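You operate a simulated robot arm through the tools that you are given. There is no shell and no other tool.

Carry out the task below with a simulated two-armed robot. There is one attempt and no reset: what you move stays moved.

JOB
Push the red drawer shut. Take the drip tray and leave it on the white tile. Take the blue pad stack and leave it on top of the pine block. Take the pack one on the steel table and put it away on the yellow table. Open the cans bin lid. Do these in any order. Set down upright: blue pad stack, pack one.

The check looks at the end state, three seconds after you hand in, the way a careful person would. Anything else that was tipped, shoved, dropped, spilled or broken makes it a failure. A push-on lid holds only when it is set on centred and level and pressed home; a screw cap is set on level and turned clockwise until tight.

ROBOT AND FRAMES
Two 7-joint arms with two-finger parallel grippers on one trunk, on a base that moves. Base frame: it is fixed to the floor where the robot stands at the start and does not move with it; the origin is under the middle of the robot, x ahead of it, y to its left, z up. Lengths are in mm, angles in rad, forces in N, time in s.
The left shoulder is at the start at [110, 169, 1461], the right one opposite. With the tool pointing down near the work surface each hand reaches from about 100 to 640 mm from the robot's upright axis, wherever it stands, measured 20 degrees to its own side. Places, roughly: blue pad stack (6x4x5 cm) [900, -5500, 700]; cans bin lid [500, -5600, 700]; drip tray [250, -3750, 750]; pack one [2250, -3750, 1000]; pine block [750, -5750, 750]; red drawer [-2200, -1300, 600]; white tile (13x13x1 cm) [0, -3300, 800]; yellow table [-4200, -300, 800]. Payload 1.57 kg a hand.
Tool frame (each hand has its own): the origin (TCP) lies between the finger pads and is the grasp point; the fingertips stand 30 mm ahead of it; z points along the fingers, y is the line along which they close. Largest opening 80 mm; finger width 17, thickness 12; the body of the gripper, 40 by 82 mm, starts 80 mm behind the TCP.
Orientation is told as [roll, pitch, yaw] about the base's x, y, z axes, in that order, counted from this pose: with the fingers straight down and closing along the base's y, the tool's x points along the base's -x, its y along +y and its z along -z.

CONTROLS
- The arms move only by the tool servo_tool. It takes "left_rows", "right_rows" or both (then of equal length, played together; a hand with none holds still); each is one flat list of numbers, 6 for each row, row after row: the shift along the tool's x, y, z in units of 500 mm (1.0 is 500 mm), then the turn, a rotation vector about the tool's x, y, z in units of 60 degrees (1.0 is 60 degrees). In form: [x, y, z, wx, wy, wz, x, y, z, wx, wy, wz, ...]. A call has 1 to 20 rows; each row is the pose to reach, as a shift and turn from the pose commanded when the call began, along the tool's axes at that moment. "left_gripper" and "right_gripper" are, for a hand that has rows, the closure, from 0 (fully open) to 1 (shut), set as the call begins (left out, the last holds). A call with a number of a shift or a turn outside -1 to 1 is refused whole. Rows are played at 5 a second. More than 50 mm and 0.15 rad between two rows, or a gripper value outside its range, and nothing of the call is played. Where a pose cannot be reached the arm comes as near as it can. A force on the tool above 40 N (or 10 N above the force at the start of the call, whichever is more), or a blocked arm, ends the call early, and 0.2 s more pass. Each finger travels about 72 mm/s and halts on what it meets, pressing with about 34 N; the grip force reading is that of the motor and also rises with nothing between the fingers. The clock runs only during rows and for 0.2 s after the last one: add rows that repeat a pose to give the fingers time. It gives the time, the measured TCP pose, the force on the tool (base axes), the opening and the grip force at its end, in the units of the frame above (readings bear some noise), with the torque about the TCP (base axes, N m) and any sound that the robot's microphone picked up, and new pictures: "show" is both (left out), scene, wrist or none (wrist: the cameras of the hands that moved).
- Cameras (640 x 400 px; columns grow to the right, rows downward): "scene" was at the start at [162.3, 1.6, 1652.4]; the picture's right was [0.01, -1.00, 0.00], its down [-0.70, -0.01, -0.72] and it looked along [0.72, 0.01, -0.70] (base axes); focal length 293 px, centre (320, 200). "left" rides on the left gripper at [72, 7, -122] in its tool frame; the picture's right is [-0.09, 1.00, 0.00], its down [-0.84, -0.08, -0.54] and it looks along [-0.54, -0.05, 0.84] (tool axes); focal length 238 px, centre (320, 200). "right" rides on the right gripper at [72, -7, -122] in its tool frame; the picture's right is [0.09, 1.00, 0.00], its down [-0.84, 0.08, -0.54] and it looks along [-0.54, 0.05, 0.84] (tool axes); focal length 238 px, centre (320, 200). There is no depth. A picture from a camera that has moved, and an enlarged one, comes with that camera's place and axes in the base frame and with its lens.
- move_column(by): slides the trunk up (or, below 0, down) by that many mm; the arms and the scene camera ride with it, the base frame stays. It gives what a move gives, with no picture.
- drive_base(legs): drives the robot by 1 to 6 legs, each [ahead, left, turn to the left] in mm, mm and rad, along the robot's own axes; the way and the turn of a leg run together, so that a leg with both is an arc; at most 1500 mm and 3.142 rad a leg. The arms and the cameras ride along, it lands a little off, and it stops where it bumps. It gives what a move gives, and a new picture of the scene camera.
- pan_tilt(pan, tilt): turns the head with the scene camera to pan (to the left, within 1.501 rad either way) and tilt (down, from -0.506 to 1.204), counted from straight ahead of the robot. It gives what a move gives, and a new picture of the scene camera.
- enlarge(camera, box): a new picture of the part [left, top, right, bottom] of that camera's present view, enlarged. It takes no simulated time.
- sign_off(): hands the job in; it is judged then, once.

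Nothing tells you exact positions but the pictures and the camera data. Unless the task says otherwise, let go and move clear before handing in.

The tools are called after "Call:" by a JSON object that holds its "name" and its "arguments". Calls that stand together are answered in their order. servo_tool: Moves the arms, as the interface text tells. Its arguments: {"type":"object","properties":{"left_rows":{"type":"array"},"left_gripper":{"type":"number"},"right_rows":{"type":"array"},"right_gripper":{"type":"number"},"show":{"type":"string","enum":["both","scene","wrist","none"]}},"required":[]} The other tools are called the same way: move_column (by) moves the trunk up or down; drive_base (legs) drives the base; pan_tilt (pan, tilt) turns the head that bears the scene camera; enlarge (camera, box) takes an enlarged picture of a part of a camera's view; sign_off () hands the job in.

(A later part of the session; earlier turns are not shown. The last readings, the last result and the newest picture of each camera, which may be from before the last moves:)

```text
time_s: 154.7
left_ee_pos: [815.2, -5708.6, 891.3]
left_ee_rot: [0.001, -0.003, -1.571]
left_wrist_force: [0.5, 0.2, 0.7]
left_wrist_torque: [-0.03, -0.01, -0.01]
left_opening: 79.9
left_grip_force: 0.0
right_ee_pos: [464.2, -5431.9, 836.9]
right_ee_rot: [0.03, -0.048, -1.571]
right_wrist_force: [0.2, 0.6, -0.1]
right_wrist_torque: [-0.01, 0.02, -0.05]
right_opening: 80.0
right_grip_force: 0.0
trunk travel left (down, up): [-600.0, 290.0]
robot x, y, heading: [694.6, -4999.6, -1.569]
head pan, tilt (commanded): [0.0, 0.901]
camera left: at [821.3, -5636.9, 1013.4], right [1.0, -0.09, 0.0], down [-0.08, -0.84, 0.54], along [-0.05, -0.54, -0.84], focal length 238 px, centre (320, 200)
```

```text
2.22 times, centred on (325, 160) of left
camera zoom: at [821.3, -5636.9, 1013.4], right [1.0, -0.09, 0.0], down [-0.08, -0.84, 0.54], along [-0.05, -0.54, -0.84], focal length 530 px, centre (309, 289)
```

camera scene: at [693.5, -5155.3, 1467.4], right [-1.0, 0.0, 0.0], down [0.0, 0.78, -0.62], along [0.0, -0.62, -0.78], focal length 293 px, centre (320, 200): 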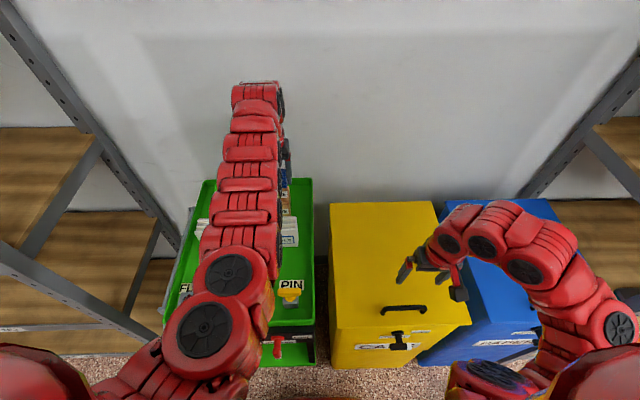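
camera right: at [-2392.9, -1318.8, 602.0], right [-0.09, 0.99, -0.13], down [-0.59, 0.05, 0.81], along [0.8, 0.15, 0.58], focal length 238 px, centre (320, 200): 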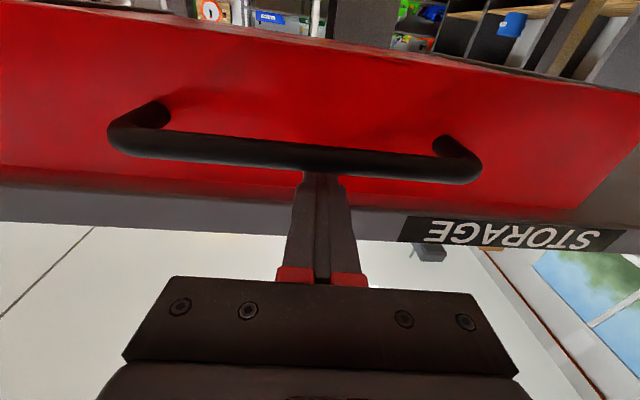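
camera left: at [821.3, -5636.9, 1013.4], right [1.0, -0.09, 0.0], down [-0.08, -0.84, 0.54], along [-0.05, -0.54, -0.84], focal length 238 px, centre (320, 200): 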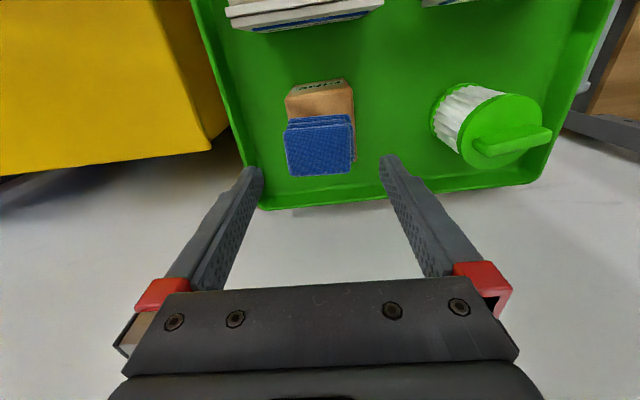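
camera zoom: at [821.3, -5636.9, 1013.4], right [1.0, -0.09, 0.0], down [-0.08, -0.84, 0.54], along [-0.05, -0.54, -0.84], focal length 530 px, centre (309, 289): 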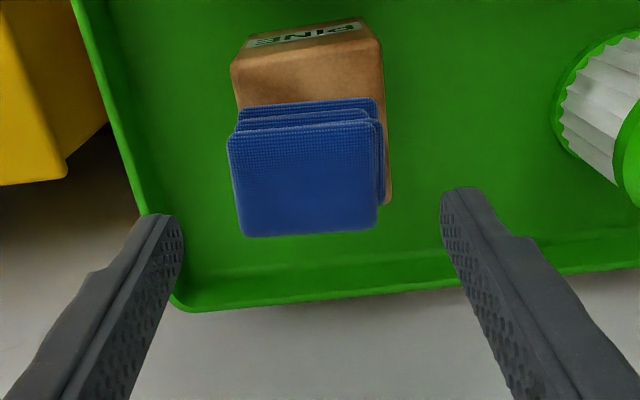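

The pads stand on the pine block. I'll retract the left hand up and back over clear space.

Call:
{"name": "servo_tool", "arguments": {"left_rows": [0, 0, -0.08, 0, 0, 0, 0.06, 0.03, -0.12, 0, 0, 0, 0.14, 0.07, -0.12, 0, 0, 0, 0.22, 0.11, -0.12, 0, 0, 0, 0.3, 0.15, -0.12, 0, 0, 0, 0.38, 0.19, -0.12, 0, 0, 0], "show": "scene"}}

Call:
{"name": "enlarge", "arguments": {"camera": "scene", "box": [180, 160, 330, 330]}}

Call:
{"name": "enlarge", "arguments": {"camera": "scene", "box": [320, 190, 480, 380]}}

Call:
{"name": "enlarge", "arguments": {"camera": "right", "box": [0, 0, 640, 400]}}

```text
time_s: 156.1
left_ee_pos: [850.9, -5640.3, 951.8]
left_ee_rot: [0.002, 0.002, -1.571]
left_wrist_force: [0.0, -0.2, -0.3]
left_wrist_torque: [0.01, 0.03, -0.02]
left_opening: 80.1
left_grip_force: 0.1
left hand out of reach, approached as far as the arm can: row 4, 5, 6
right_ee_pos: [463.9, -5431.8, 837.1]
right_ee_rot: [0.03, -0.048, -1.572]
right_wrist_force: [-0.4, -0.2, 0.5]
right_wrist_torque: [0.02, -0.01, -0.02]
right_opening: 79.9
right_grip_force: 0.0
trunk travel left (down, up): [-600.0, 290.0]
robot x, y, heading: [693.8, -4999.1, -1.566]
head pan, tilt (commanded): [0.0, 0.901]
camera scene: at [693.6, -5156.0, 1467.3], right [-1.0, 0.0, 0.0], down [0.0, 0.78, -0.62], along [0.0, -0.62, -0.78], focal length 293 px, centre (320, 200)
```

scene: 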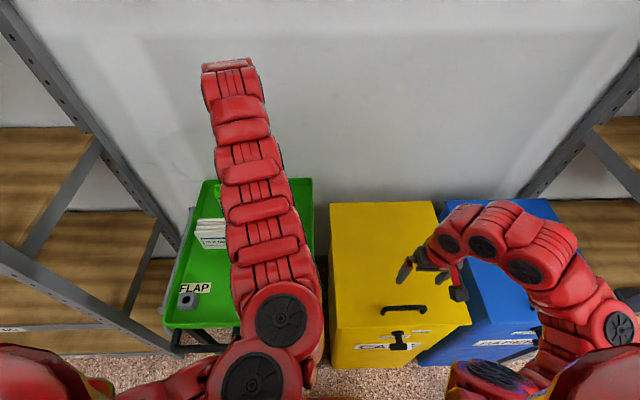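

```text
2.35 times, centred on (255, 245) of scene
camera zoom: at [693.6, -5156.0, 1467.3], right [-1.0, 0.0, 0.0], down [0.0, 0.78, -0.62], along [0.0, -0.62, -0.78], focal length 688 px, centre (473, 94)
```

zoom: 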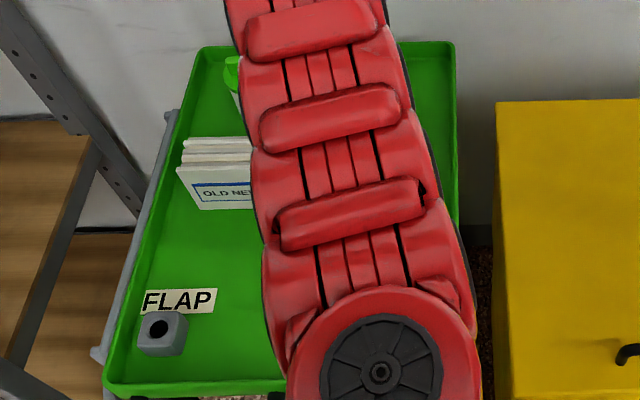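

```text
2.11 times, centred on (400, 285) of scene
camera zoom: at [693.6, -5156.0, 1467.3], right [-1.0, 0.0, 0.0], down [0.0, 0.78, -0.62], along [0.0, -0.62, -0.78], focal length 616 px, centre (152, 21)
```

zoom: 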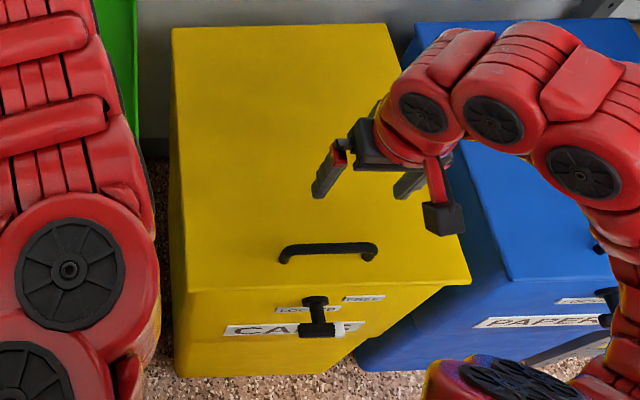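

```text
1.00 times, centred on (320, 200) of right (not enlarged: the box is as wide or as high as the picture)
camera zoom: at [454.9, -5355.2, 954.1], right [1.0, 0.09, 0.02], down [0.06, -0.81, 0.58], along [0.07, -0.58, -0.81], focal length 238 px, centre (320, 200)
```

zoom: 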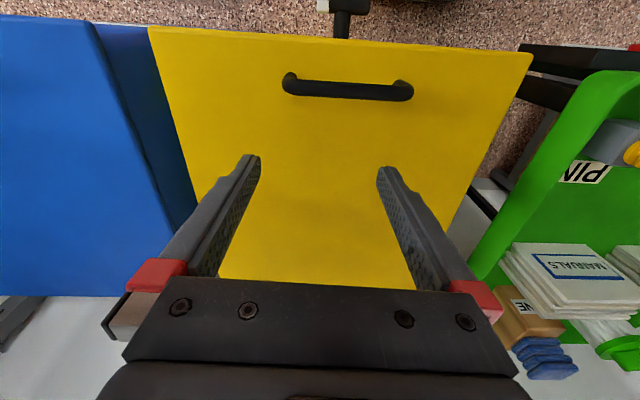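

Pads rest properly on the pine. Handle bar triangulates to (487,-5394,737). I'll raise the trunk, tuck the left hand back, and rotate the right gripper 90° so it closes along y.

Call:
{"name": "move_column", "arguments": {"by": 175}}

Call:
{"name": "servo_tool", "arguments": {"left_rows": [0.08, 0.05, 0.04, 0, 0, 0, 0.16, 0.1, 0.08, 0, 0, 0, 0.24, 0.15, 0.12, 0, 0, 0, 0.32, 0.2, 0.16, 0, 0, 0, 0.38, 0.25, 0.2, 0, 0, 0, 0.42, 0.3, 0.24, 0, 0, 0], "right_rows": [0.01, 0.005, 0.02, 0, 0, -0.13, 0.02, 0.01, 0.04, 0, 0.01, -0.26, 0.03, 0.015, 0.06, 0, 0.02, -0.39, 0.04, 0.02, 0.08, 0, 0.03, -0.52, 0.05, 0.03, 0.1, 0, 0.04, -0.65, 0.06, 0.04, 0.12, 0, 0.045, -0.75], "show": "scene"}}

```text
time_s: 158.1
left_ee_pos: [851.0, -5639.5, 1125.9]
left_ee_rot: [0.001, 0.001, -1.571]
left_wrist_force: [0.4, -0.6, -0.8]
left_wrist_torque: [0.01, 0.0, 0.0]
left_opening: 79.7
left_grip_force: 0.0
right_ee_pos: [463.9, -5432.0, 1012.0]
right_ee_rot: [0.029, -0.046, -1.571]
right_wrist_force: [-0.2, -0.5, 0.2]
right_wrist_torque: [0.0, -0.02, 0.01]
right_opening: 80.3
right_grip_force: 0.1
trunk travel left (down, up): [-775.0, 115.0]
robot x, y, heading: [692.2, -5002.2, -1.565]
head pan, tilt (commanded): [0.0, 0.901]
```

```text
refused: row 1 steps farther than a row can; nothing moved
```

Call:
{"name": "servo_tool", "arguments": {"left_rows": [0.07, 0.045, 0.03, 0, 0, 0, 0.14, 0.09, 0.07, 0, 0, 0, 0.21, 0.135, 0.11, 0, 0, 0, 0.28, 0.18, 0.15, 0, 0, 0, 0.35, 0.225, 0.19, 0, 0, 0, 0.42, 0.27, 0.23, 0, 0, 0], "right_rows": [0.01, 0.005, 0.02, 0, 0, -0.13, 0.02, 0.01, 0.04, 0, 0.01, -0.26, 0.03, 0.015, 0.06, 0, 0.02, -0.39, 0.04, 0.02, 0.08, 0, 0.03, -0.52, 0.05, 0.03, 0.1, 0, 0.04, -0.65, 0.06, 0.04, 0.12, 0, 0.045, -0.75], "show": "scene"}}

```text
time_s: 159.5
left_ee_pos: [850.7, -5639.6, 1126.1]
left_ee_rot: [0.0, -0.001, -1.57]
left_wrist_force: [-0.6, 0.4, 0.4]
left_wrist_torque: [0.02, -0.02, -0.02]
left_opening: 79.8
left_grip_force: 0.1
left hand out of reach, approached as far as the arm can: row 1, 2, 3, 4, 5, 6
right_ee_pos: [485.5, -5404.1, 950.9]
right_ee_rot: [0.003, -0.012, -0.78]
right_wrist_force: [0.2, -0.1, 0.4]
right_wrist_torque: [0.0, 0.02, 0.01]
right_opening: 79.8
right_grip_force: 0.0
trunk travel left (down, up): [-775.0, 115.0]
robot x, y, heading: [694.1, -4998.6, -1.561]
head pan, tilt (commanded): [0.0, 0.901]
camera scene: at [693.8, -5155.5, 1642.4], right [-1.0, 0.0, 0.0], down [0.0, 0.78, -0.62], along [0.0, -0.62, -0.78], focal length 293 px, centre (320, 200)
```

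scene: 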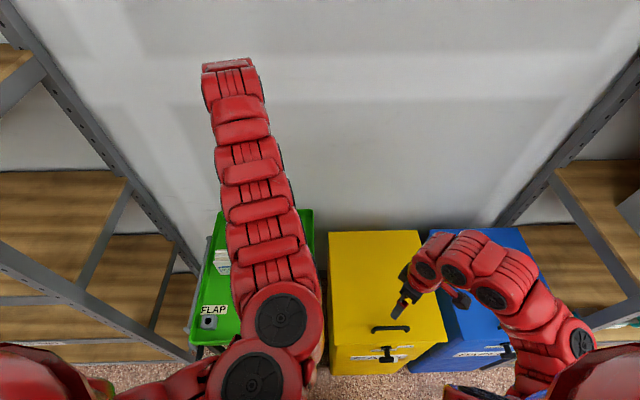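

The right hand rotates fine. The left must come down first, then back. I'll finish both.

Call:
{"name": "servo_tool", "arguments": {"left_rows": [0, 0, 0.09, 0, 0, 0, 0.0, 0, 0.18, 0, 0, 0, 0.0, 0, 0.27, 0, 0, 0, 0.03, 0.02, 0.35, 0, 0, 0, 0.1, 0.07, 0.36, 0, 0, 0, 0.18, 0.12, 0.36, 0, 0, 0, 0.26, 0.17, 0.36, 0, 0, 0, 0.34, 0.22, 0.36, 0, 0, 0, 0.42, 0.26, 0.36, 0, 0, 0], "right_rows": [0, 0, 0.01, 0, 0, -0.12, 0, 0, 0.02, 0, 0, -0.24, 0, 0, 0.03, 0, 0, -0.36, 0, 0, 0.04, 0, 0, -0.48, 0, 0, 0.05, 0, 0, -0.6, 0, 0, 0.06, 0, 0, -0.745, 0, 0, 0.08, 0, 0, -0.745, 0, 0, 0.1, 0, 0, -0.745, 0, 0, 0.1, 0, 0, -0.745], "show": "both"}}

```text
refused: row 6 steps farther than a row can; nothing moved
```

Call:
{"name": "servo_tool", "arguments": {"left_rows": [0, 0, 0.09, 0, 0, 0, 0.0, 0, 0.18, 0, 0, 0, 0.0, 0, 0.27, 0, 0, 0, 0.03, 0.02, 0.35, 0, 0, 0, 0.1, 0.07, 0.36, 0, 0, 0, 0.18, 0.12, 0.36, 0, 0, 0, 0.26, 0.17, 0.36, 0, 0, 0, 0.34, 0.22, 0.36, 0, 0, 0, 0.42, 0.26, 0.36, 0, 0, 0], "right_rows": [0, 0, 0.01, 0, 0, -0.12, 0, 0, 0.02, 0, 0, -0.24, 0, 0, 0.03, 0, 0, -0.36, 0, 0, 0.04, 0, 0, -0.48, 0, 0, 0.05, 0, 0, -0.61, 0, 0, 0.06, 0, 0, -0.74, 0, 0, 0.08, 0, 0, -0.74, 0, 0, 0.1, 0, 0, -0.74, 0, 0, 0.1, 0, 0, -0.74], "show": "both"}}

```text
time_s: 161.5
left_ee_pos: [984.6, -5429.6, 940.7]
left_ee_rot: [0.0, -0.001, -1.573]
left_wrist_force: [0.3, 0.8, 1.0]
left_wrist_torque: [0.0, 0.04, 0.0]
left_opening: 80.0
left_grip_force: 0.0
left hand out of reach, approached as far as the arm can: row 1
right_ee_pos: [486.9, -5403.4, 901.6]
right_ee_rot: [-0.007, -0.01, -0.008]
right_wrist_force: [0.8, 0.5, -0.4]
right_wrist_torque: [-0.05, -0.01, 0.0]
right_opening: 80.0
right_grip_force: 0.1
trunk travel left (down, up): [-775.0, 115.0]
robot x, y, heading: [693.8, -4999.2, -1.564]
head pan, tilt (commanded): [0.0, 0.901]
camera scene: at [694.1, -5154.3, 1642.5], right [-1.0, 0.0, 0.0], down [0.0, 0.78, -0.62], along [0.0, -0.62, -0.78], focal length 293 px, centre (320, 200)
camera right: at [414.5, -5410.2, 1022.2], right [-0.08, 1.0, -0.01], down [0.83, 0.07, 0.55], along [0.55, 0.04, -0.83], focal length 238 px, centre (320, 200)
camera left: at [991.4, -5357.1, 1062.2], right [1.0, -0.09, 0.0], down [-0.08, -0.84, 0.54], along [-0.05, -0.54, -0.84], focal length 238 px, centre (320, 200)
```

scene: 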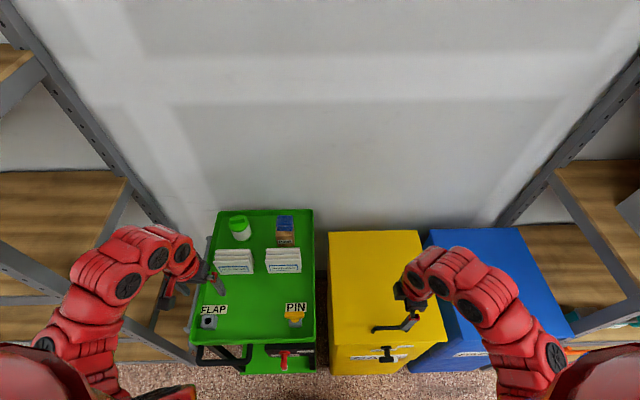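
right: 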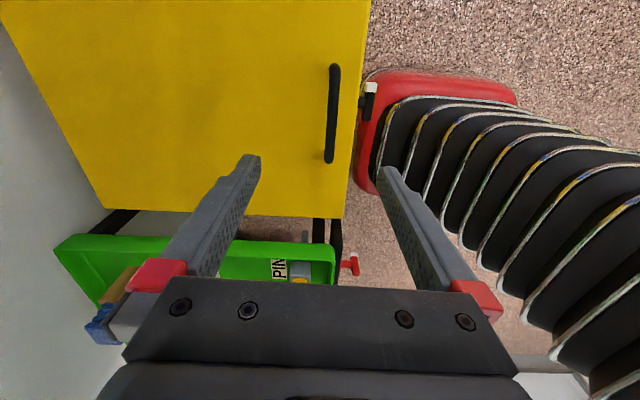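
left: 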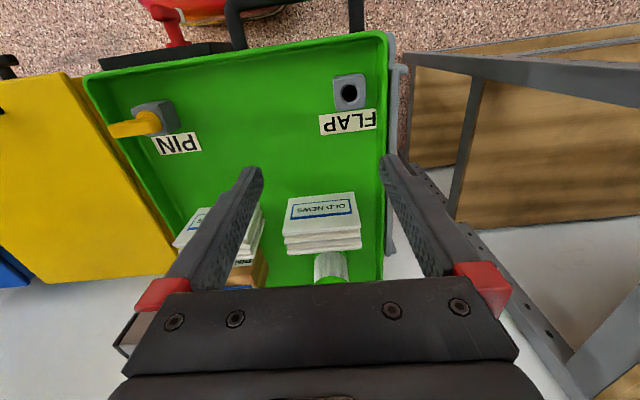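

I can now see my base front is only about 250 mm ahead of the axis. The right gripper is above the handle with fingers closing along y. I'll shift 9 mm north and descend.

Call:
{"name": "servo_tool", "arguments": {"right_rows": [0, 0.009, 0.08, 0, 0, 0, 0, 0.018, 0.16, 0, 0, 0, 0, 0.018, 0.22, 0, 0, 0, 0, 0.018, 0.26, 0, 0, 0, 0, 0.018, 0.26, 0, 0, 0], "show": "both"}}

Call:
{"name": "enlarge", "arguments": {"camera": "right", "box": [220, 20, 420, 220]}}

```text
time_s: 162.7
left_ee_pos: [984.9, -5430.8, 939.8]
left_ee_rot: [0.0, -0.001, -1.571]
left_wrist_force: [0.0, -0.1, -0.7]
left_wrist_torque: [0.03, -0.01, 0.0]
left_opening: 79.9
left_grip_force: 0.0
right_ee_pos: [488.3, -5396.0, 771.2]
right_ee_rot: [-0.006, -0.011, -0.008]
right_wrist_force: [0.8, 0.2, 0.3]
right_wrist_torque: [-0.01, 0.0, -0.03]
right_opening: 79.8
right_grip_force: 0.1
trunk travel left (down, up): [-775.0, 115.0]
robot x, y, heading: [690.8, -4998.9, -1.566]
head pan, tilt (commanded): [0.0, 0.901]
camera scene: at [693.8, -5155.8, 1642.3], right [-1.0, 0.0, 0.0], down [0.0, 0.78, -0.62], along [0.0, -0.62, -0.78], focal length 293 px, centre (320, 200)
camera right: at [416.3, -5402.6, 891.1], right [-0.08, 1.0, -0.01], down [0.83, 0.07, 0.55], along [0.55, 0.04, -0.83], focal length 238 px, centre (320, 200)
```

scene: 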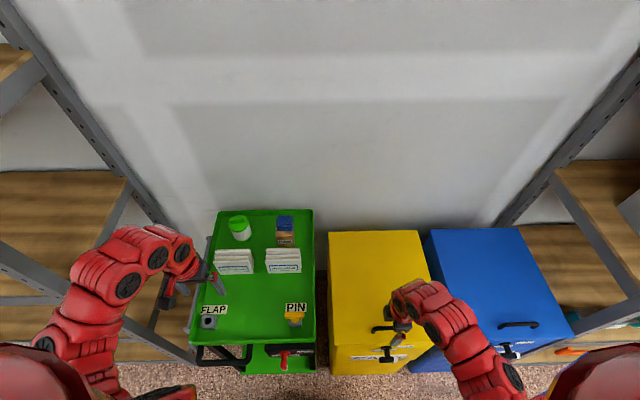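
right: 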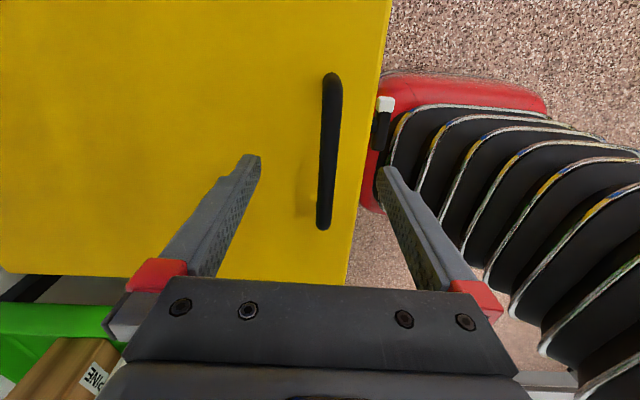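

```text
2.00 times, centred on (320, 120) of right
camera zoom: at [416.3, -5402.6, 891.1], right [-0.08, 1.0, -0.01], down [0.83, 0.07, 0.55], along [0.55, 0.04, -0.83], focal length 477 px, centre (320, 360)
```

zoom: 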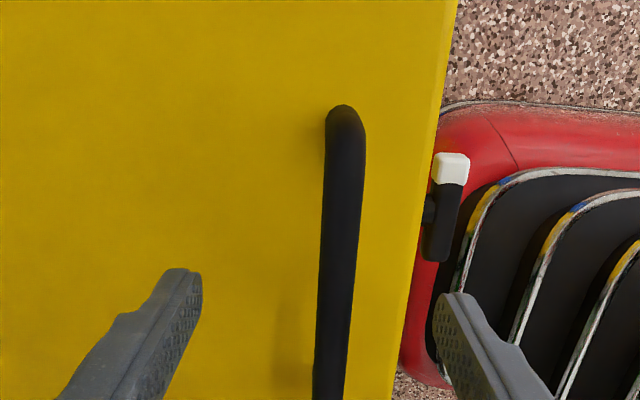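

The bar is ~8 mm north of the finger midline. I'll correct, descend to z≈746 and close on the bar.

Call:
{"name": "servo_tool", "arguments": {"right_rows": [0, 0.014, 0.02, 0, 0.0, 0, 0, 0.014, 0.04, 0, 0, 0, 0, 0.014, 0.05, 0, 0, 0], "show": "none"}}

Call:
{"name": "servo_tool", "arguments": {"right_rows": [0, 0, 0, 0, 0, 0, 0, 0, 0, 0, 0, 0, 0, 0, 0, 0, 0, 0, 0, 0, 0, 0, 0, 0, 0, 0, 0, 0, 0, 0], "right_gripper": 1, "show": "both"}}

```text
time_s: 163.5
left_ee_pos: [984.9, -5430.7, 939.8]
left_ee_rot: [-0.001, 0.0, -1.571]
left_wrist_force: [0.4, -0.1, -0.5]
left_wrist_torque: [-0.04, 0.0, -0.02]
left_opening: 79.8
left_grip_force: 0.0
right_ee_pos: [489.1, -5389.3, 744.9]
right_ee_rot: [-0.007, -0.011, -0.009]
right_wrist_force: [-0.2, 0.6, -0.5]
right_wrist_torque: [-0.02, -0.01, 0.0]
right_opening: 79.9
right_grip_force: 0.2
trunk travel left (down, up): [-775.0, 115.0]
robot x, y, heading: [692.3, -5001.5, -1.568]
head pan, tilt (commanded): [0.0, 0.901]
```

```text
time_s: 164.7
left_ee_pos: [984.6, -5431.7, 939.3]
left_ee_rot: [0.0, 0.002, -1.572]
left_wrist_force: [0.5, 0.2, 0.7]
left_wrist_torque: [0.02, -0.01, -0.01]
left_opening: 80.0
left_grip_force: 0.0
right_ee_pos: [488.7, -5392.0, 745.3]
right_ee_rot: [-0.007, -0.013, -0.007]
right_wrist_force: [-1.9, -14.1, 4.0]
right_wrist_torque: [0.08, -0.03, 0.52]
right_opening: 12.3
right_grip_force: 29.8
trunk travel left (down, up): [-775.0, 115.0]
robot x, y, heading: [693.2, -5001.5, -1.571]
head pan, tilt (commanded): [0.0, 0.901]
camera scene: at [693.7, -5157.5, 1642.3], right [-1.0, 0.0, 0.0], down [0.0, 0.78, -0.62], along [0.0, -0.62, -0.78], focal length 293 px, centre (320, 200)
camera right: at [416.4, -5397.8, 866.4], right [-0.08, 1.0, -0.01], down [0.83, 0.07, 0.55], along [0.55, 0.04, -0.83], focal length 238 px, centre (320, 200)
```

scene: 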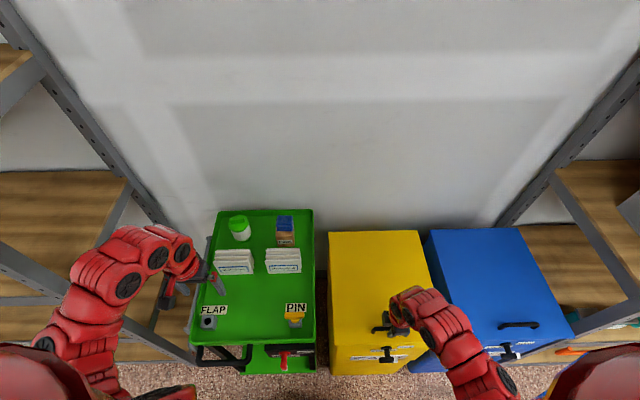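
right: 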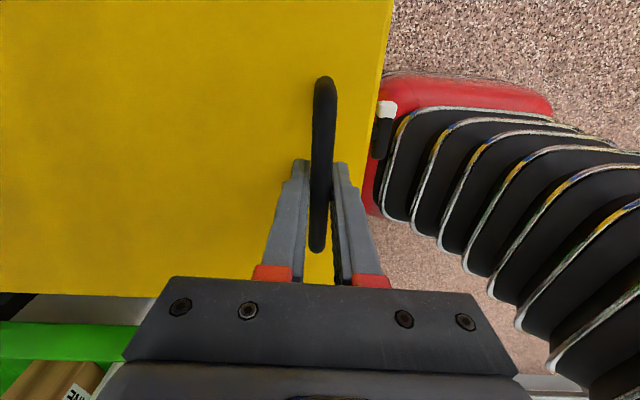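

The bar is gripped. Now I lift the lid along an arc about its rear hinge, first to ~20°.

Call:
{"name": "servo_tool", "arguments": {"right_rows": [0, -0.003, -0.03, 0, 0, 0, 0, -0.0092, -0.06, 0, 0, 0, 0, -0.016, -0.09, 0, 0, 0, 0, -0.0238, -0.119, 0, 0, 0, 0, -0.033, -0.148, 0, 0, 0, 0, -0.0432, -0.1766, 0, 0, 0, 0, -0.055, -0.205, 0, 0, 0, 0, -0.0678, -0.232, 0, 0, 0], "show": "both"}}

```text
time_s: 166.5
left_ee_pos: [986.2, -5432.8, 939.0]
left_ee_rot: [-0.003, 0.0, -1.571]
left_wrist_force: [0.0, 0.4, 0.5]
left_wrist_torque: [0.0, 0.0, 0.02]
left_opening: 80.0
left_grip_force: 0.0
right_ee_pos: [488.2, -5422.8, 862.1]
right_ee_rot: [-0.004, -0.014, -0.009]
right_wrist_force: [15.6, -10.6, -9.8]
right_wrist_torque: [0.18, -0.13, 0.5]
right_opening: 12.1
right_grip_force: 29.4
trunk travel left (down, up): [-775.0, 115.0]
robot x, y, heading: [693.8, -4999.1, -1.568]
head pan, tilt (commanded): [0.0, 0.901]
camera scene: at [696.1, -5157.9, 1642.1], right [-1.0, 0.0, 0.0], down [0.0, 0.78, -0.62], along [0.0, -0.62, -0.78], focal length 293 px, centre (320, 200)
camera right: at [416.6, -5430.4, 981.9], right [-0.08, 1.0, -0.01], down [0.83, 0.07, 0.55], along [0.55, 0.04, -0.83], focal length 238 px, centre (320, 200)
```

scene: 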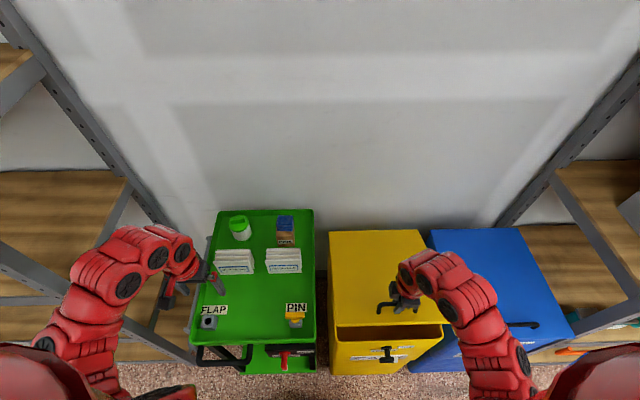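
right: 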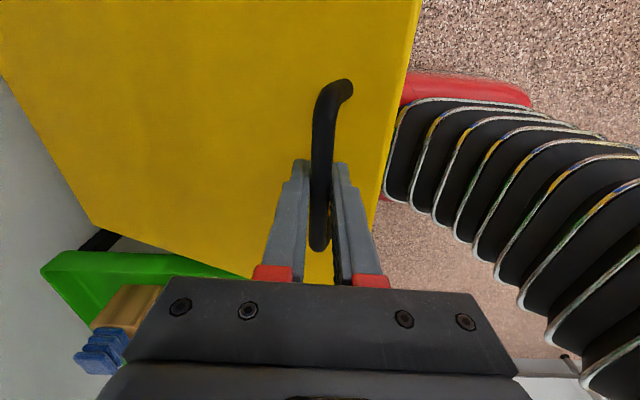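

The lid is opening smoothly. Continue the arc to ~50°.

Call:
{"name": "servo_tool", "arguments": {"right_rows": [0, -0.014, -0.027, 0, 0, 0, 0, -0.029, -0.053, 0, 0, 0, 0, -0.046, -0.079, 0, 0, 0, 0, -0.063, -0.104, 0, 0, 0, 0, -0.082, -0.128, 0, 0, 0, 0, -0.101, -0.151, 0, 0, 0, 0, -0.122, -0.173, 0, 0, 0, 0, -0.143, -0.195, 0, 0, 0, 0, -0.166, -0.215, 0, 0, 0, 0, -0.189, -0.235, 0, 0, 0, 0, -0.213, -0.253, 0, 0, 0, 0, -0.238, -0.271, 0, 0, 0], "show": "both"}}

```text
time_s: 168.6
left_ee_pos: [985.5, -5426.5, 941.3]
left_ee_rot: [-0.001, -0.003, -1.572]
left_wrist_force: [0.3, -0.2, -0.4]
left_wrist_torque: [0.03, 0.0, 0.01]
left_opening: 79.7
left_grip_force: 0.1
right_ee_pos: [488.2, -5502.3, 969.5]
right_ee_rot: [-0.002, -0.017, -0.004]
right_wrist_force: [10.2, 25.6, 22.8]
right_wrist_torque: [0.45, -0.37, 0.48]
right_opening: 12.3
right_grip_force: 29.7
right hand out of reach, approached as far as the arm can: row 9, 10
trunk travel left (down, up): [-775.0, 115.0]
robot x, y, heading: [694.9, -4996.7, -1.571]
head pan, tilt (commanded): [0.0, 0.901]
stopped in row 10 (right hand): the force on the tool passed its limit at 48 N (the readings are from after the stop); the commanded pose is now the measured one
camera scene: at [695.2, -5147.7, 1643.6], right [-1.0, 0.0, 0.0], down [0.0, 0.78, -0.62], along [0.0, -0.62, -0.78], focal length 293 px, centre (320, 200)
camera right: at [414.8, -5509.5, 1089.5], right [-0.09, 1.0, 0.0], down [0.83, 0.08, 0.56], along [0.56, 0.05, -0.83], focal length 238 px, centre (320, 200)
```

scene: 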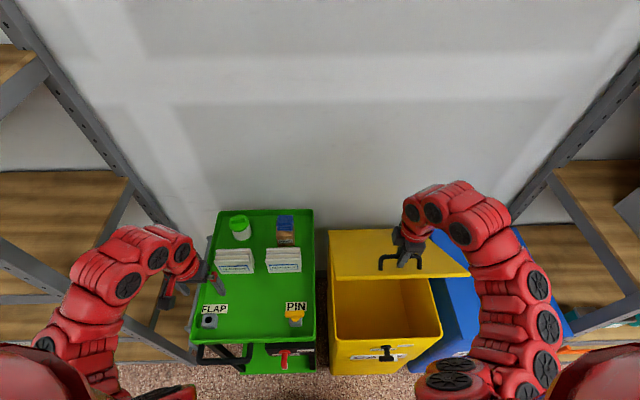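
right: 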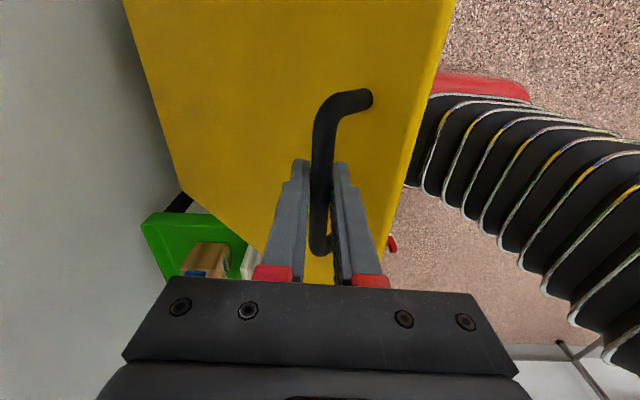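

Lid is at ≈42°; the arm is limited by its wrist when pointing straight down this high. Since the bar is round I'll tilt the tool forward about the bar (fingers toward the wall) to free the wrist.

Call:
{"name": "servo_tool", "arguments": {"right_rows": [0, 0.003, -0.002, 0.12, 0, 0, 0, 0.006, -0.003, 0.24, 0, 0, 0, 0.009, -0.003, 0.36, 0, 0, 0, 0.012, -0.0024, 0.48, 0, 0, 0, 0.012, -0.0024, 0.48, 0, 0], "show": "both"}}

```text
time_s: 169.8
left_ee_pos: [986.2, -5427.9, 939.3]
left_ee_rot: [-0.002, -0.003, -1.572]
left_wrist_force: [0.4, -0.1, -0.3]
left_wrist_torque: [-0.01, 0.0, 0.03]
left_opening: 80.0
left_grip_force: 0.0
right_ee_pos: [486.9, -5507.6, 970.7]
right_ee_rot: [-0.445, -0.017, -0.008]
right_wrist_force: [13.4, 19.6, 15.7]
right_wrist_torque: [0.02, 0.04, 0.56]
right_opening: 12.4
right_grip_force: 29.7
right hand out of reach, approached as far as the arm can: row 4, 5
trunk travel left (down, up): [-775.0, 115.0]
robot x, y, heading: [693.0, -4998.7, -1.569]
head pan, tilt (commanded): [0.0, 0.901]
camera scene: at [697.2, -5149.7, 1643.0], right [-1.0, 0.0, 0.0], down [0.0, 0.78, -0.62], along [0.0, -0.62, -0.78], focal length 293 px, centre (320, 200)
camera right: at [414.8, -5461.3, 1082.4], right [-0.08, 0.9, -0.43], down [0.83, 0.3, 0.47], along [0.55, -0.32, -0.77], focal length 238 px, centre (320, 200)
```

scene: 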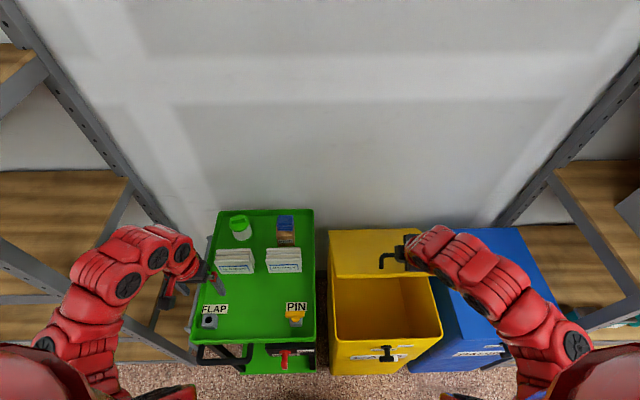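
right: 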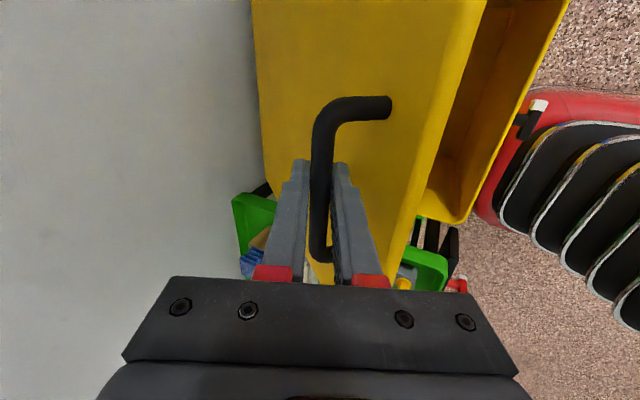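

Continue the arc with the tilted tool toward ~68°.

Call:
{"name": "servo_tool", "arguments": {"right_rows": [0, -0.028, -0.011, 0, 0, 0, 0, -0.058, -0.0174, 0, 0, 0, 0, -0.088, -0.022, 0, 0, 0, 0, -0.118, -0.0256, 0, 0, 0, 0, -0.148, -0.0275, 0, 0, 0, 0, -0.179, -0.0286, 0, 0, 0, 0, -0.21, -0.0275, 0, 0, 0, 0, -0.24, -0.0262, 0, 0, 0, 0, -0.27, -0.022, 0, 0, 0, 0, -0.3, -0.0184, 0, 0, 0], "show": "both"}}

```text
time_s: 172.0
left_ee_pos: [986.7, -5428.8, 940.0]
left_ee_rot: [-0.003, -0.001, -1.57]
left_wrist_force: [-0.6, 0.2, -0.8]
left_wrist_torque: [0.0, 0.01, 0.0]
left_opening: 80.1
left_grip_force: 0.1
right_ee_pos: [485.7, -5638.9, 1043.1]
right_ee_rot: [-0.445, -0.012, -0.005]
right_wrist_force: [18.5, 6.2, 15.8]
right_wrist_torque: [0.07, 0.04, 0.57]
right_opening: 12.0
right_grip_force: 29.3
trunk travel left (down, up): [-775.0, 115.0]
robot x, y, heading: [692.5, -5003.6, -1.572]
head pan, tilt (commanded): [0.0, 0.901]
camera scene: at [698.6, -5151.6, 1642.8], right [-1.0, 0.0, 0.0], down [0.0, 0.78, -0.62], along [0.0, -0.62, -0.78], focal length 293 px, centre (320, 200)
camera right: at [413.5, -5594.3, 1155.1], right [-0.08, 0.9, -0.43], down [0.83, 0.3, 0.47], along [0.55, -0.32, -0.77], focal length 238 px, centre (320, 200)
```

scene: 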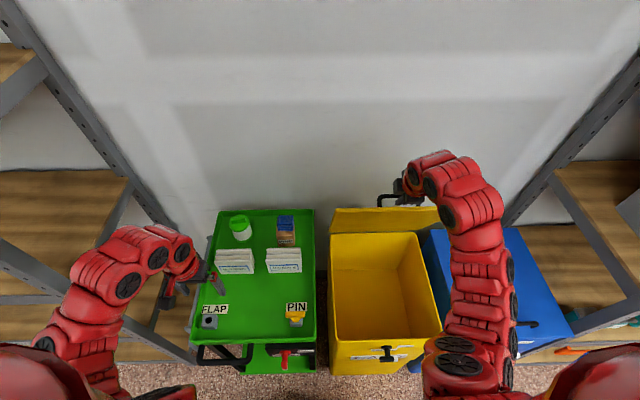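
right: 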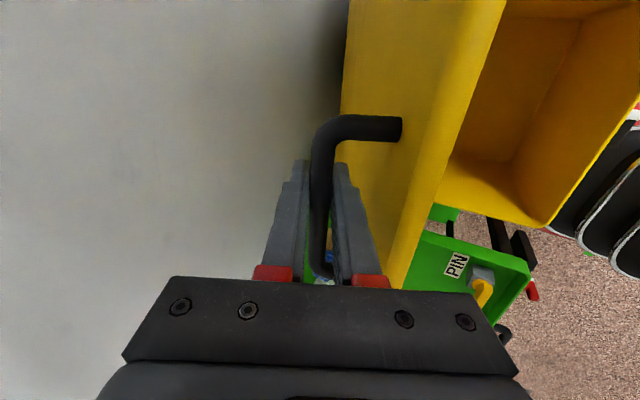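

Lid is at ≈68°. Continue to ~85°.

Call:
{"name": "servo_tool", "arguments": {"right_rows": [0, -0.03, 0.0055, 0, 0, 0, 0, -0.0594, 0.0128, 0, 0, 0, 0, -0.088, 0.021, 0, 0, 0, 0, -0.1174, 0.0308, 0, 0, 0, 0, -0.146, 0.042, 0, 0, 0, 0, -0.1736, 0.054, 0, 0, 0, 0, -0.19, 0.062, 0, 0, 0], "show": "both"}}

```text
time_s: 173.6
left_ee_pos: [988.6, -5428.7, 940.2]
left_ee_rot: [-0.003, -0.003, -1.572]
left_wrist_force: [-0.5, 0.9, 1.4]
left_wrist_torque: [0.02, 0.02, -0.02]
left_opening: 80.1
left_grip_force: 0.0
right_ee_pos: [483.4, -5739.8, 1057.8]
right_ee_rot: [-0.446, -0.015, -0.006]
right_wrist_force: [17.0, 1.1, 21.0]
right_wrist_torque: [0.12, 0.11, 0.54]
right_opening: 12.2
right_grip_force: 29.1
trunk travel left (down, up): [-775.0, 115.0]
robot x, y, heading: [694.3, -4998.5, -1.568]
head pan, tilt (commanded): [0.0, 0.901]
camera scene: at [698.6, -5151.4, 1642.8], right [-1.0, 0.0, 0.0], down [0.0, 0.78, -0.62], along [0.0, -0.62, -0.78], focal length 293 px, centre (320, 200)
camera right: at [412.6, -5693.7, 1168.6], right [-0.08, 0.9, -0.43], down [0.83, 0.3, 0.47], along [0.55, -0.32, -0.77], focal length 238 px, centre (320, 200)
```

scene: 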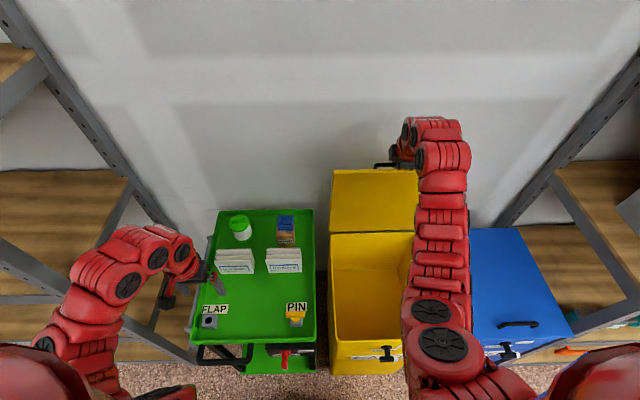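
right: 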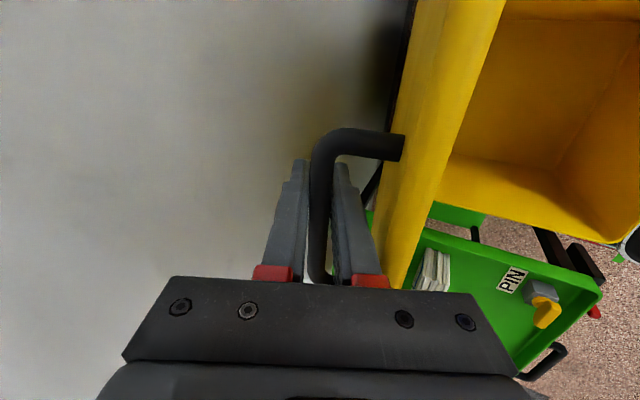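

Lid is near 85°. I'll push it past vertical until it meets its stop.

Call:
{"name": "servo_tool", "arguments": {"right_rows": [0, -0.019, 0.01, 0, 0, 0, 0, -0.0376, 0.02, 0, 0, 0, 0, -0.063, 0.036, 0, 0, 0, 0, -0.089, 0.052, 0, 0, 0, 0, -0.113, 0.07, 0, 0, 0, 0, -0.137, 0.089, 0, 0, 0], "show": "both"}}

```text
time_s: 174.7
left_ee_pos: [987.5, -5424.3, 941.1]
left_ee_rot: [-0.001, -0.006, -1.57]
left_wrist_force: [0.3, 0.9, 0.1]
left_wrist_torque: [0.01, 0.0, 0.0]
left_opening: 80.0
left_grip_force: 0.0
right_ee_pos: [485.2, -5784.2, 1055.2]
right_ee_rot: [-0.44, -0.013, 0.0]
right_wrist_force: [6.4, 15.4, 39.7]
right_wrist_torque: [7.07, 3.91, 1.32]
right_opening: 11.9
right_grip_force: 28.8
trunk travel left (down, up): [-775.0, 115.0]
robot x, y, heading: [693.8, -4998.6, -1.564]
head pan, tilt (commanded): [0.0, 0.901]
stopped in row 5 (right hand): the force on the tool passed its limit at 43 N (the readings are from after the stop); the commanded pose is now the measured one
camera scene: at [697.4, -5147.0, 1643.4], right [-1.0, 0.0, 0.0], down [0.0, 0.78, -0.62], along [0.0, -0.62, -0.78], focal length 293 px, centre (320, 200)
camera right: at [412.6, -5739.5, 1166.8], right [-0.09, 0.9, -0.43], down [0.83, 0.3, 0.47], along [0.55, -0.31, -0.77], focal length 238 px, centre (320, 200)
```

scene: 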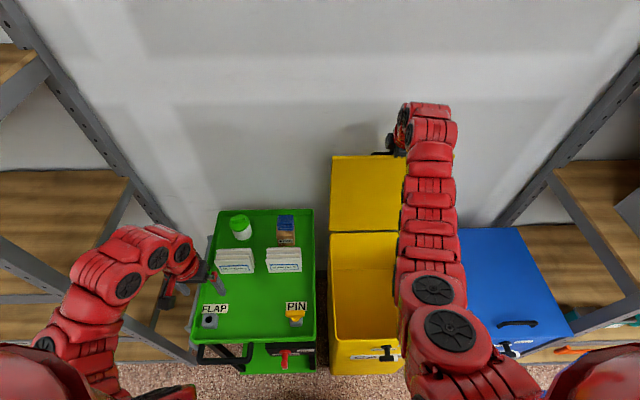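
right: 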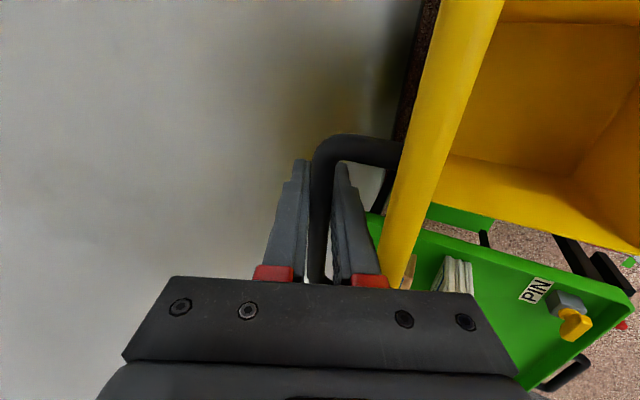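

The lid is slightly past vertical and something started pressing. I'll relieve the vertical load by moving up a few mm.

Call:
{"name": "servo_tool", "arguments": {"right_rows": [0, -0.002, -0.006, 0, 0, 0, 0, -0.003, -0.01, 0, 0, 0], "show": "wrist"}}

Call:
{"name": "enlarge", "arguments": {"camera": "right", "box": [240, 80, 480, 300]}}

Call:
{"name": "enlarge", "arguments": {"camera": "scene", "box": [310, 90, 480, 260]}}

```text
time_s: 175.2
left_ee_pos: [986.3, -5426.9, 939.1]
left_ee_rot: [-0.003, -0.002, -1.57]
left_wrist_force: [-0.1, 0.2, 0.6]
left_wrist_torque: [-0.01, 0.01, -0.01]
left_opening: 79.8
left_grip_force: 0.1
right_ee_pos: [485.7, -5783.5, 1055.4]
right_ee_rot: [-0.434, -0.016, 0.0]
right_wrist_force: [11.3, 15.6, 18.5]
right_wrist_torque: [5.32, 1.88, 1.98]
right_opening: 11.8
right_grip_force: 29.0
trunk travel left (down, up): [-775.0, 115.0]
robot x, y, heading: [696.0, -4999.6, -1.568]
head pan, tilt (commanded): [0.0, 0.901]
camera right: at [412.3, -5739.7, 1166.7], right [-0.08, 0.9, -0.42], down [0.83, 0.3, 0.47], along [0.55, -0.31, -0.77], focal length 238 px, centre (320, 200)
```

right: 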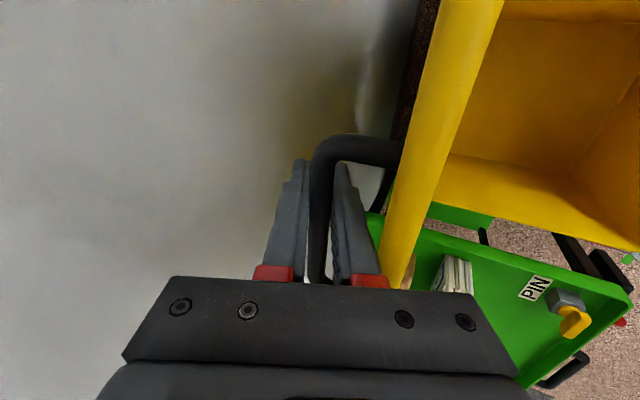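

```text
1.82 times, centred on (360, 190) of right
camera zoom: at [412.3, -5739.7, 1166.7], right [-0.08, 0.9, -0.42], down [0.83, 0.3, 0.47], along [0.55, -0.31, -0.77], focal length 433 px, centre (247, 218)
```

zoom: 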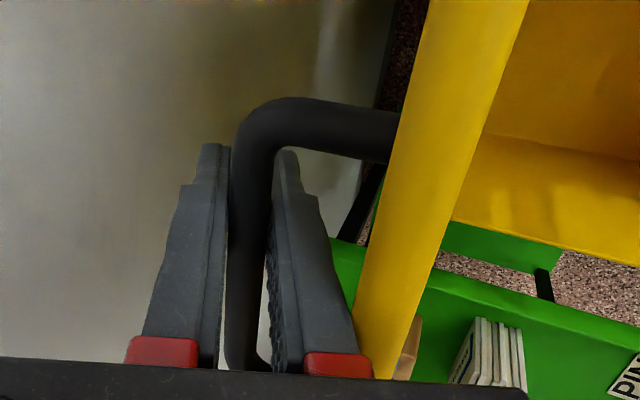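

```text
2.35 times, centred on (395, 175) of scene
camera zoom: at [697.2, -5149.4, 1642.7], right [-1.0, 0.0, 0.0], down [0.0, 0.78, -0.62], along [0.0, -0.62, -0.78], focal length 688 px, centre (144, 259)
```

zoom: 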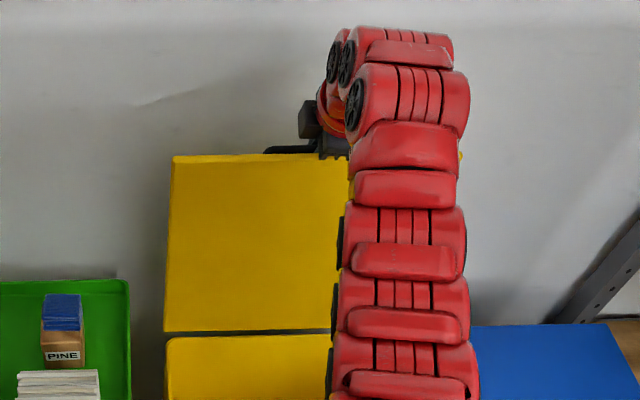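

The lid looks ~91° open. I'll open the fingers slightly (still straddling the bar) and see whether the lid stays.

Call:
{"name": "servo_tool", "arguments": {"right_rows": [0, 0, 0, 0, 0, 0, 0, 0, 0, 0, 0, 0, 0, 0, 0, 0, 0, 0], "right_gripper": 0.7, "show": "both"}}

```text
time_s: 176.1
left_ee_pos: [986.4, -5426.5, 941.5]
left_ee_rot: [0.0, -0.002, -1.571]
left_wrist_force: [0.0, -0.7, 0.3]
left_wrist_torque: [-0.02, -0.03, 0.0]
left_opening: 80.1
left_grip_force: 0.0
right_ee_pos: [483.7, -5785.7, 1056.9]
right_ee_rot: [-0.44, -0.016, -0.004]
right_wrist_force: [12.7, 10.4, 27.6]
right_wrist_torque: [5.09, 0.31, 1.89]
right_opening: 22.3
right_grip_force: 0.2
trunk travel left (down, up): [-775.0, 115.0]
robot x, y, heading: [692.0, -5000.5, -1.571]
head pan, tilt (commanded): [0.0, 0.901]
camera scene: at [697.7, -5149.3, 1643.0], right [-1.0, 0.0, 0.0], down [0.0, 0.78, -0.62], along [0.0, -0.62, -0.78], focal length 293 px, centre (320, 200)
camera right: at [412.2, -5740.1, 1168.9], right [-0.08, 0.9, -0.43], down [0.83, 0.3, 0.47], along [0.55, -0.31, -0.77], focal length 238 px, centre (320, 200)
```

scene: 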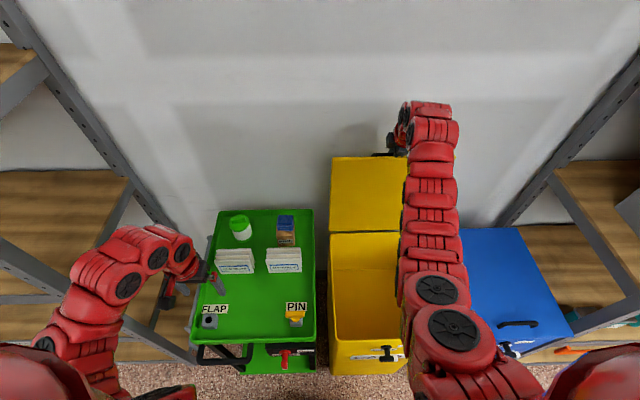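
right: 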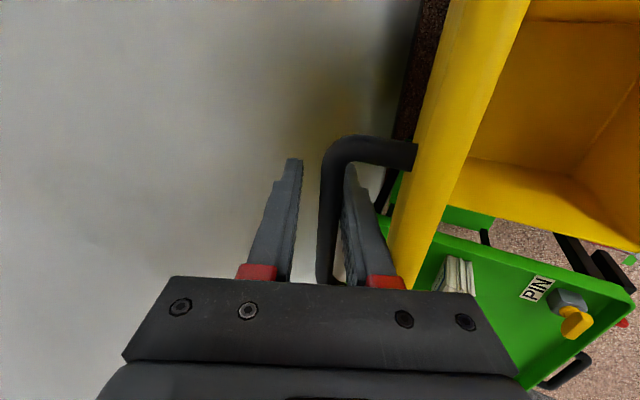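

The north finger seems wedged between bar and lid because of the tilt. I'll rotate the hand back toward vertical about the bar to free it.

Call:
{"name": "servo_tool", "arguments": {"right_rows": [0, -0.003, 0.001, -0.1, 0, 0, 0, -0.007, 0.002, -0.2, 0, 0, 0, -0.01, 0.0035, -0.3, 0, 0, 0, -0.0134, 0.0046, -0.42, 0, 0, 0, -0.0134, 0.0046, -0.42, 0, 0], "show": "both"}}

```text
time_s: 177.2
left_ee_pos: [986.7, -5425.9, 941.9]
left_ee_rot: [-0.002, -0.003, -1.57]
left_wrist_force: [0.0, -0.2, 0.0]
left_wrist_torque: [-0.05, -0.02, -0.04]
left_opening: 80.1
left_grip_force: 0.1
right_ee_pos: [481.3, -5762.7, 1098.0]
right_ee_rot: [-0.153, -0.007, 0.0]
right_wrist_force: [0.4, 0.8, 0.5]
right_wrist_torque: [-0.05, 0.0, 0.02]
right_opening: 24.3
right_grip_force: 0.1
right hand out of reach, approached as far as the arm can: row 2, 3, 4, 5
trunk travel left (down, up): [-775.0, 115.0]
robot x, y, heading: [694.5, -5001.8, -1.562]
head pan, tilt (commanded): [0.0, 0.901]
stopped in row 5 (right hand): the force on the tool passed its limit at 173 N (the readings are from after the stop); the commanded pose is now the measured one
camera scene: at [696.0, -5148.9, 1642.9], right [-1.0, -0.01, 0.0], down [-0.01, 0.78, -0.62], along [0.0, -0.62, -0.78], focal length 293 px, centre (320, 200)
camera right: at [409.0, -5751.3, 1218.8], right [-0.09, 0.98, -0.15], down [0.83, 0.16, 0.53], along [0.55, -0.08, -0.83], focal length 238 px, centre (320, 200)
```

scene: 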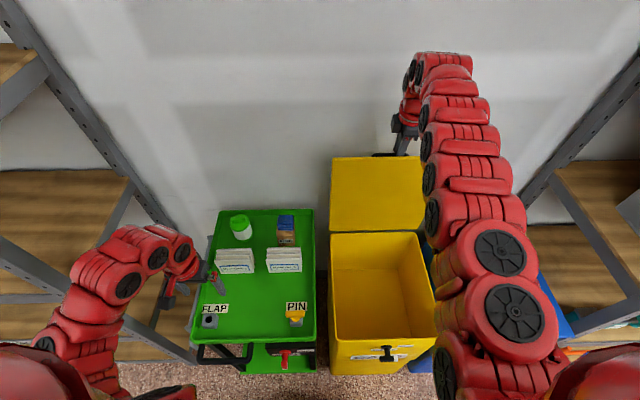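
right: 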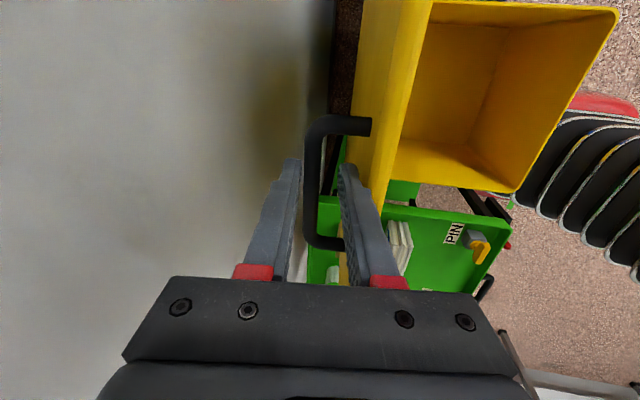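

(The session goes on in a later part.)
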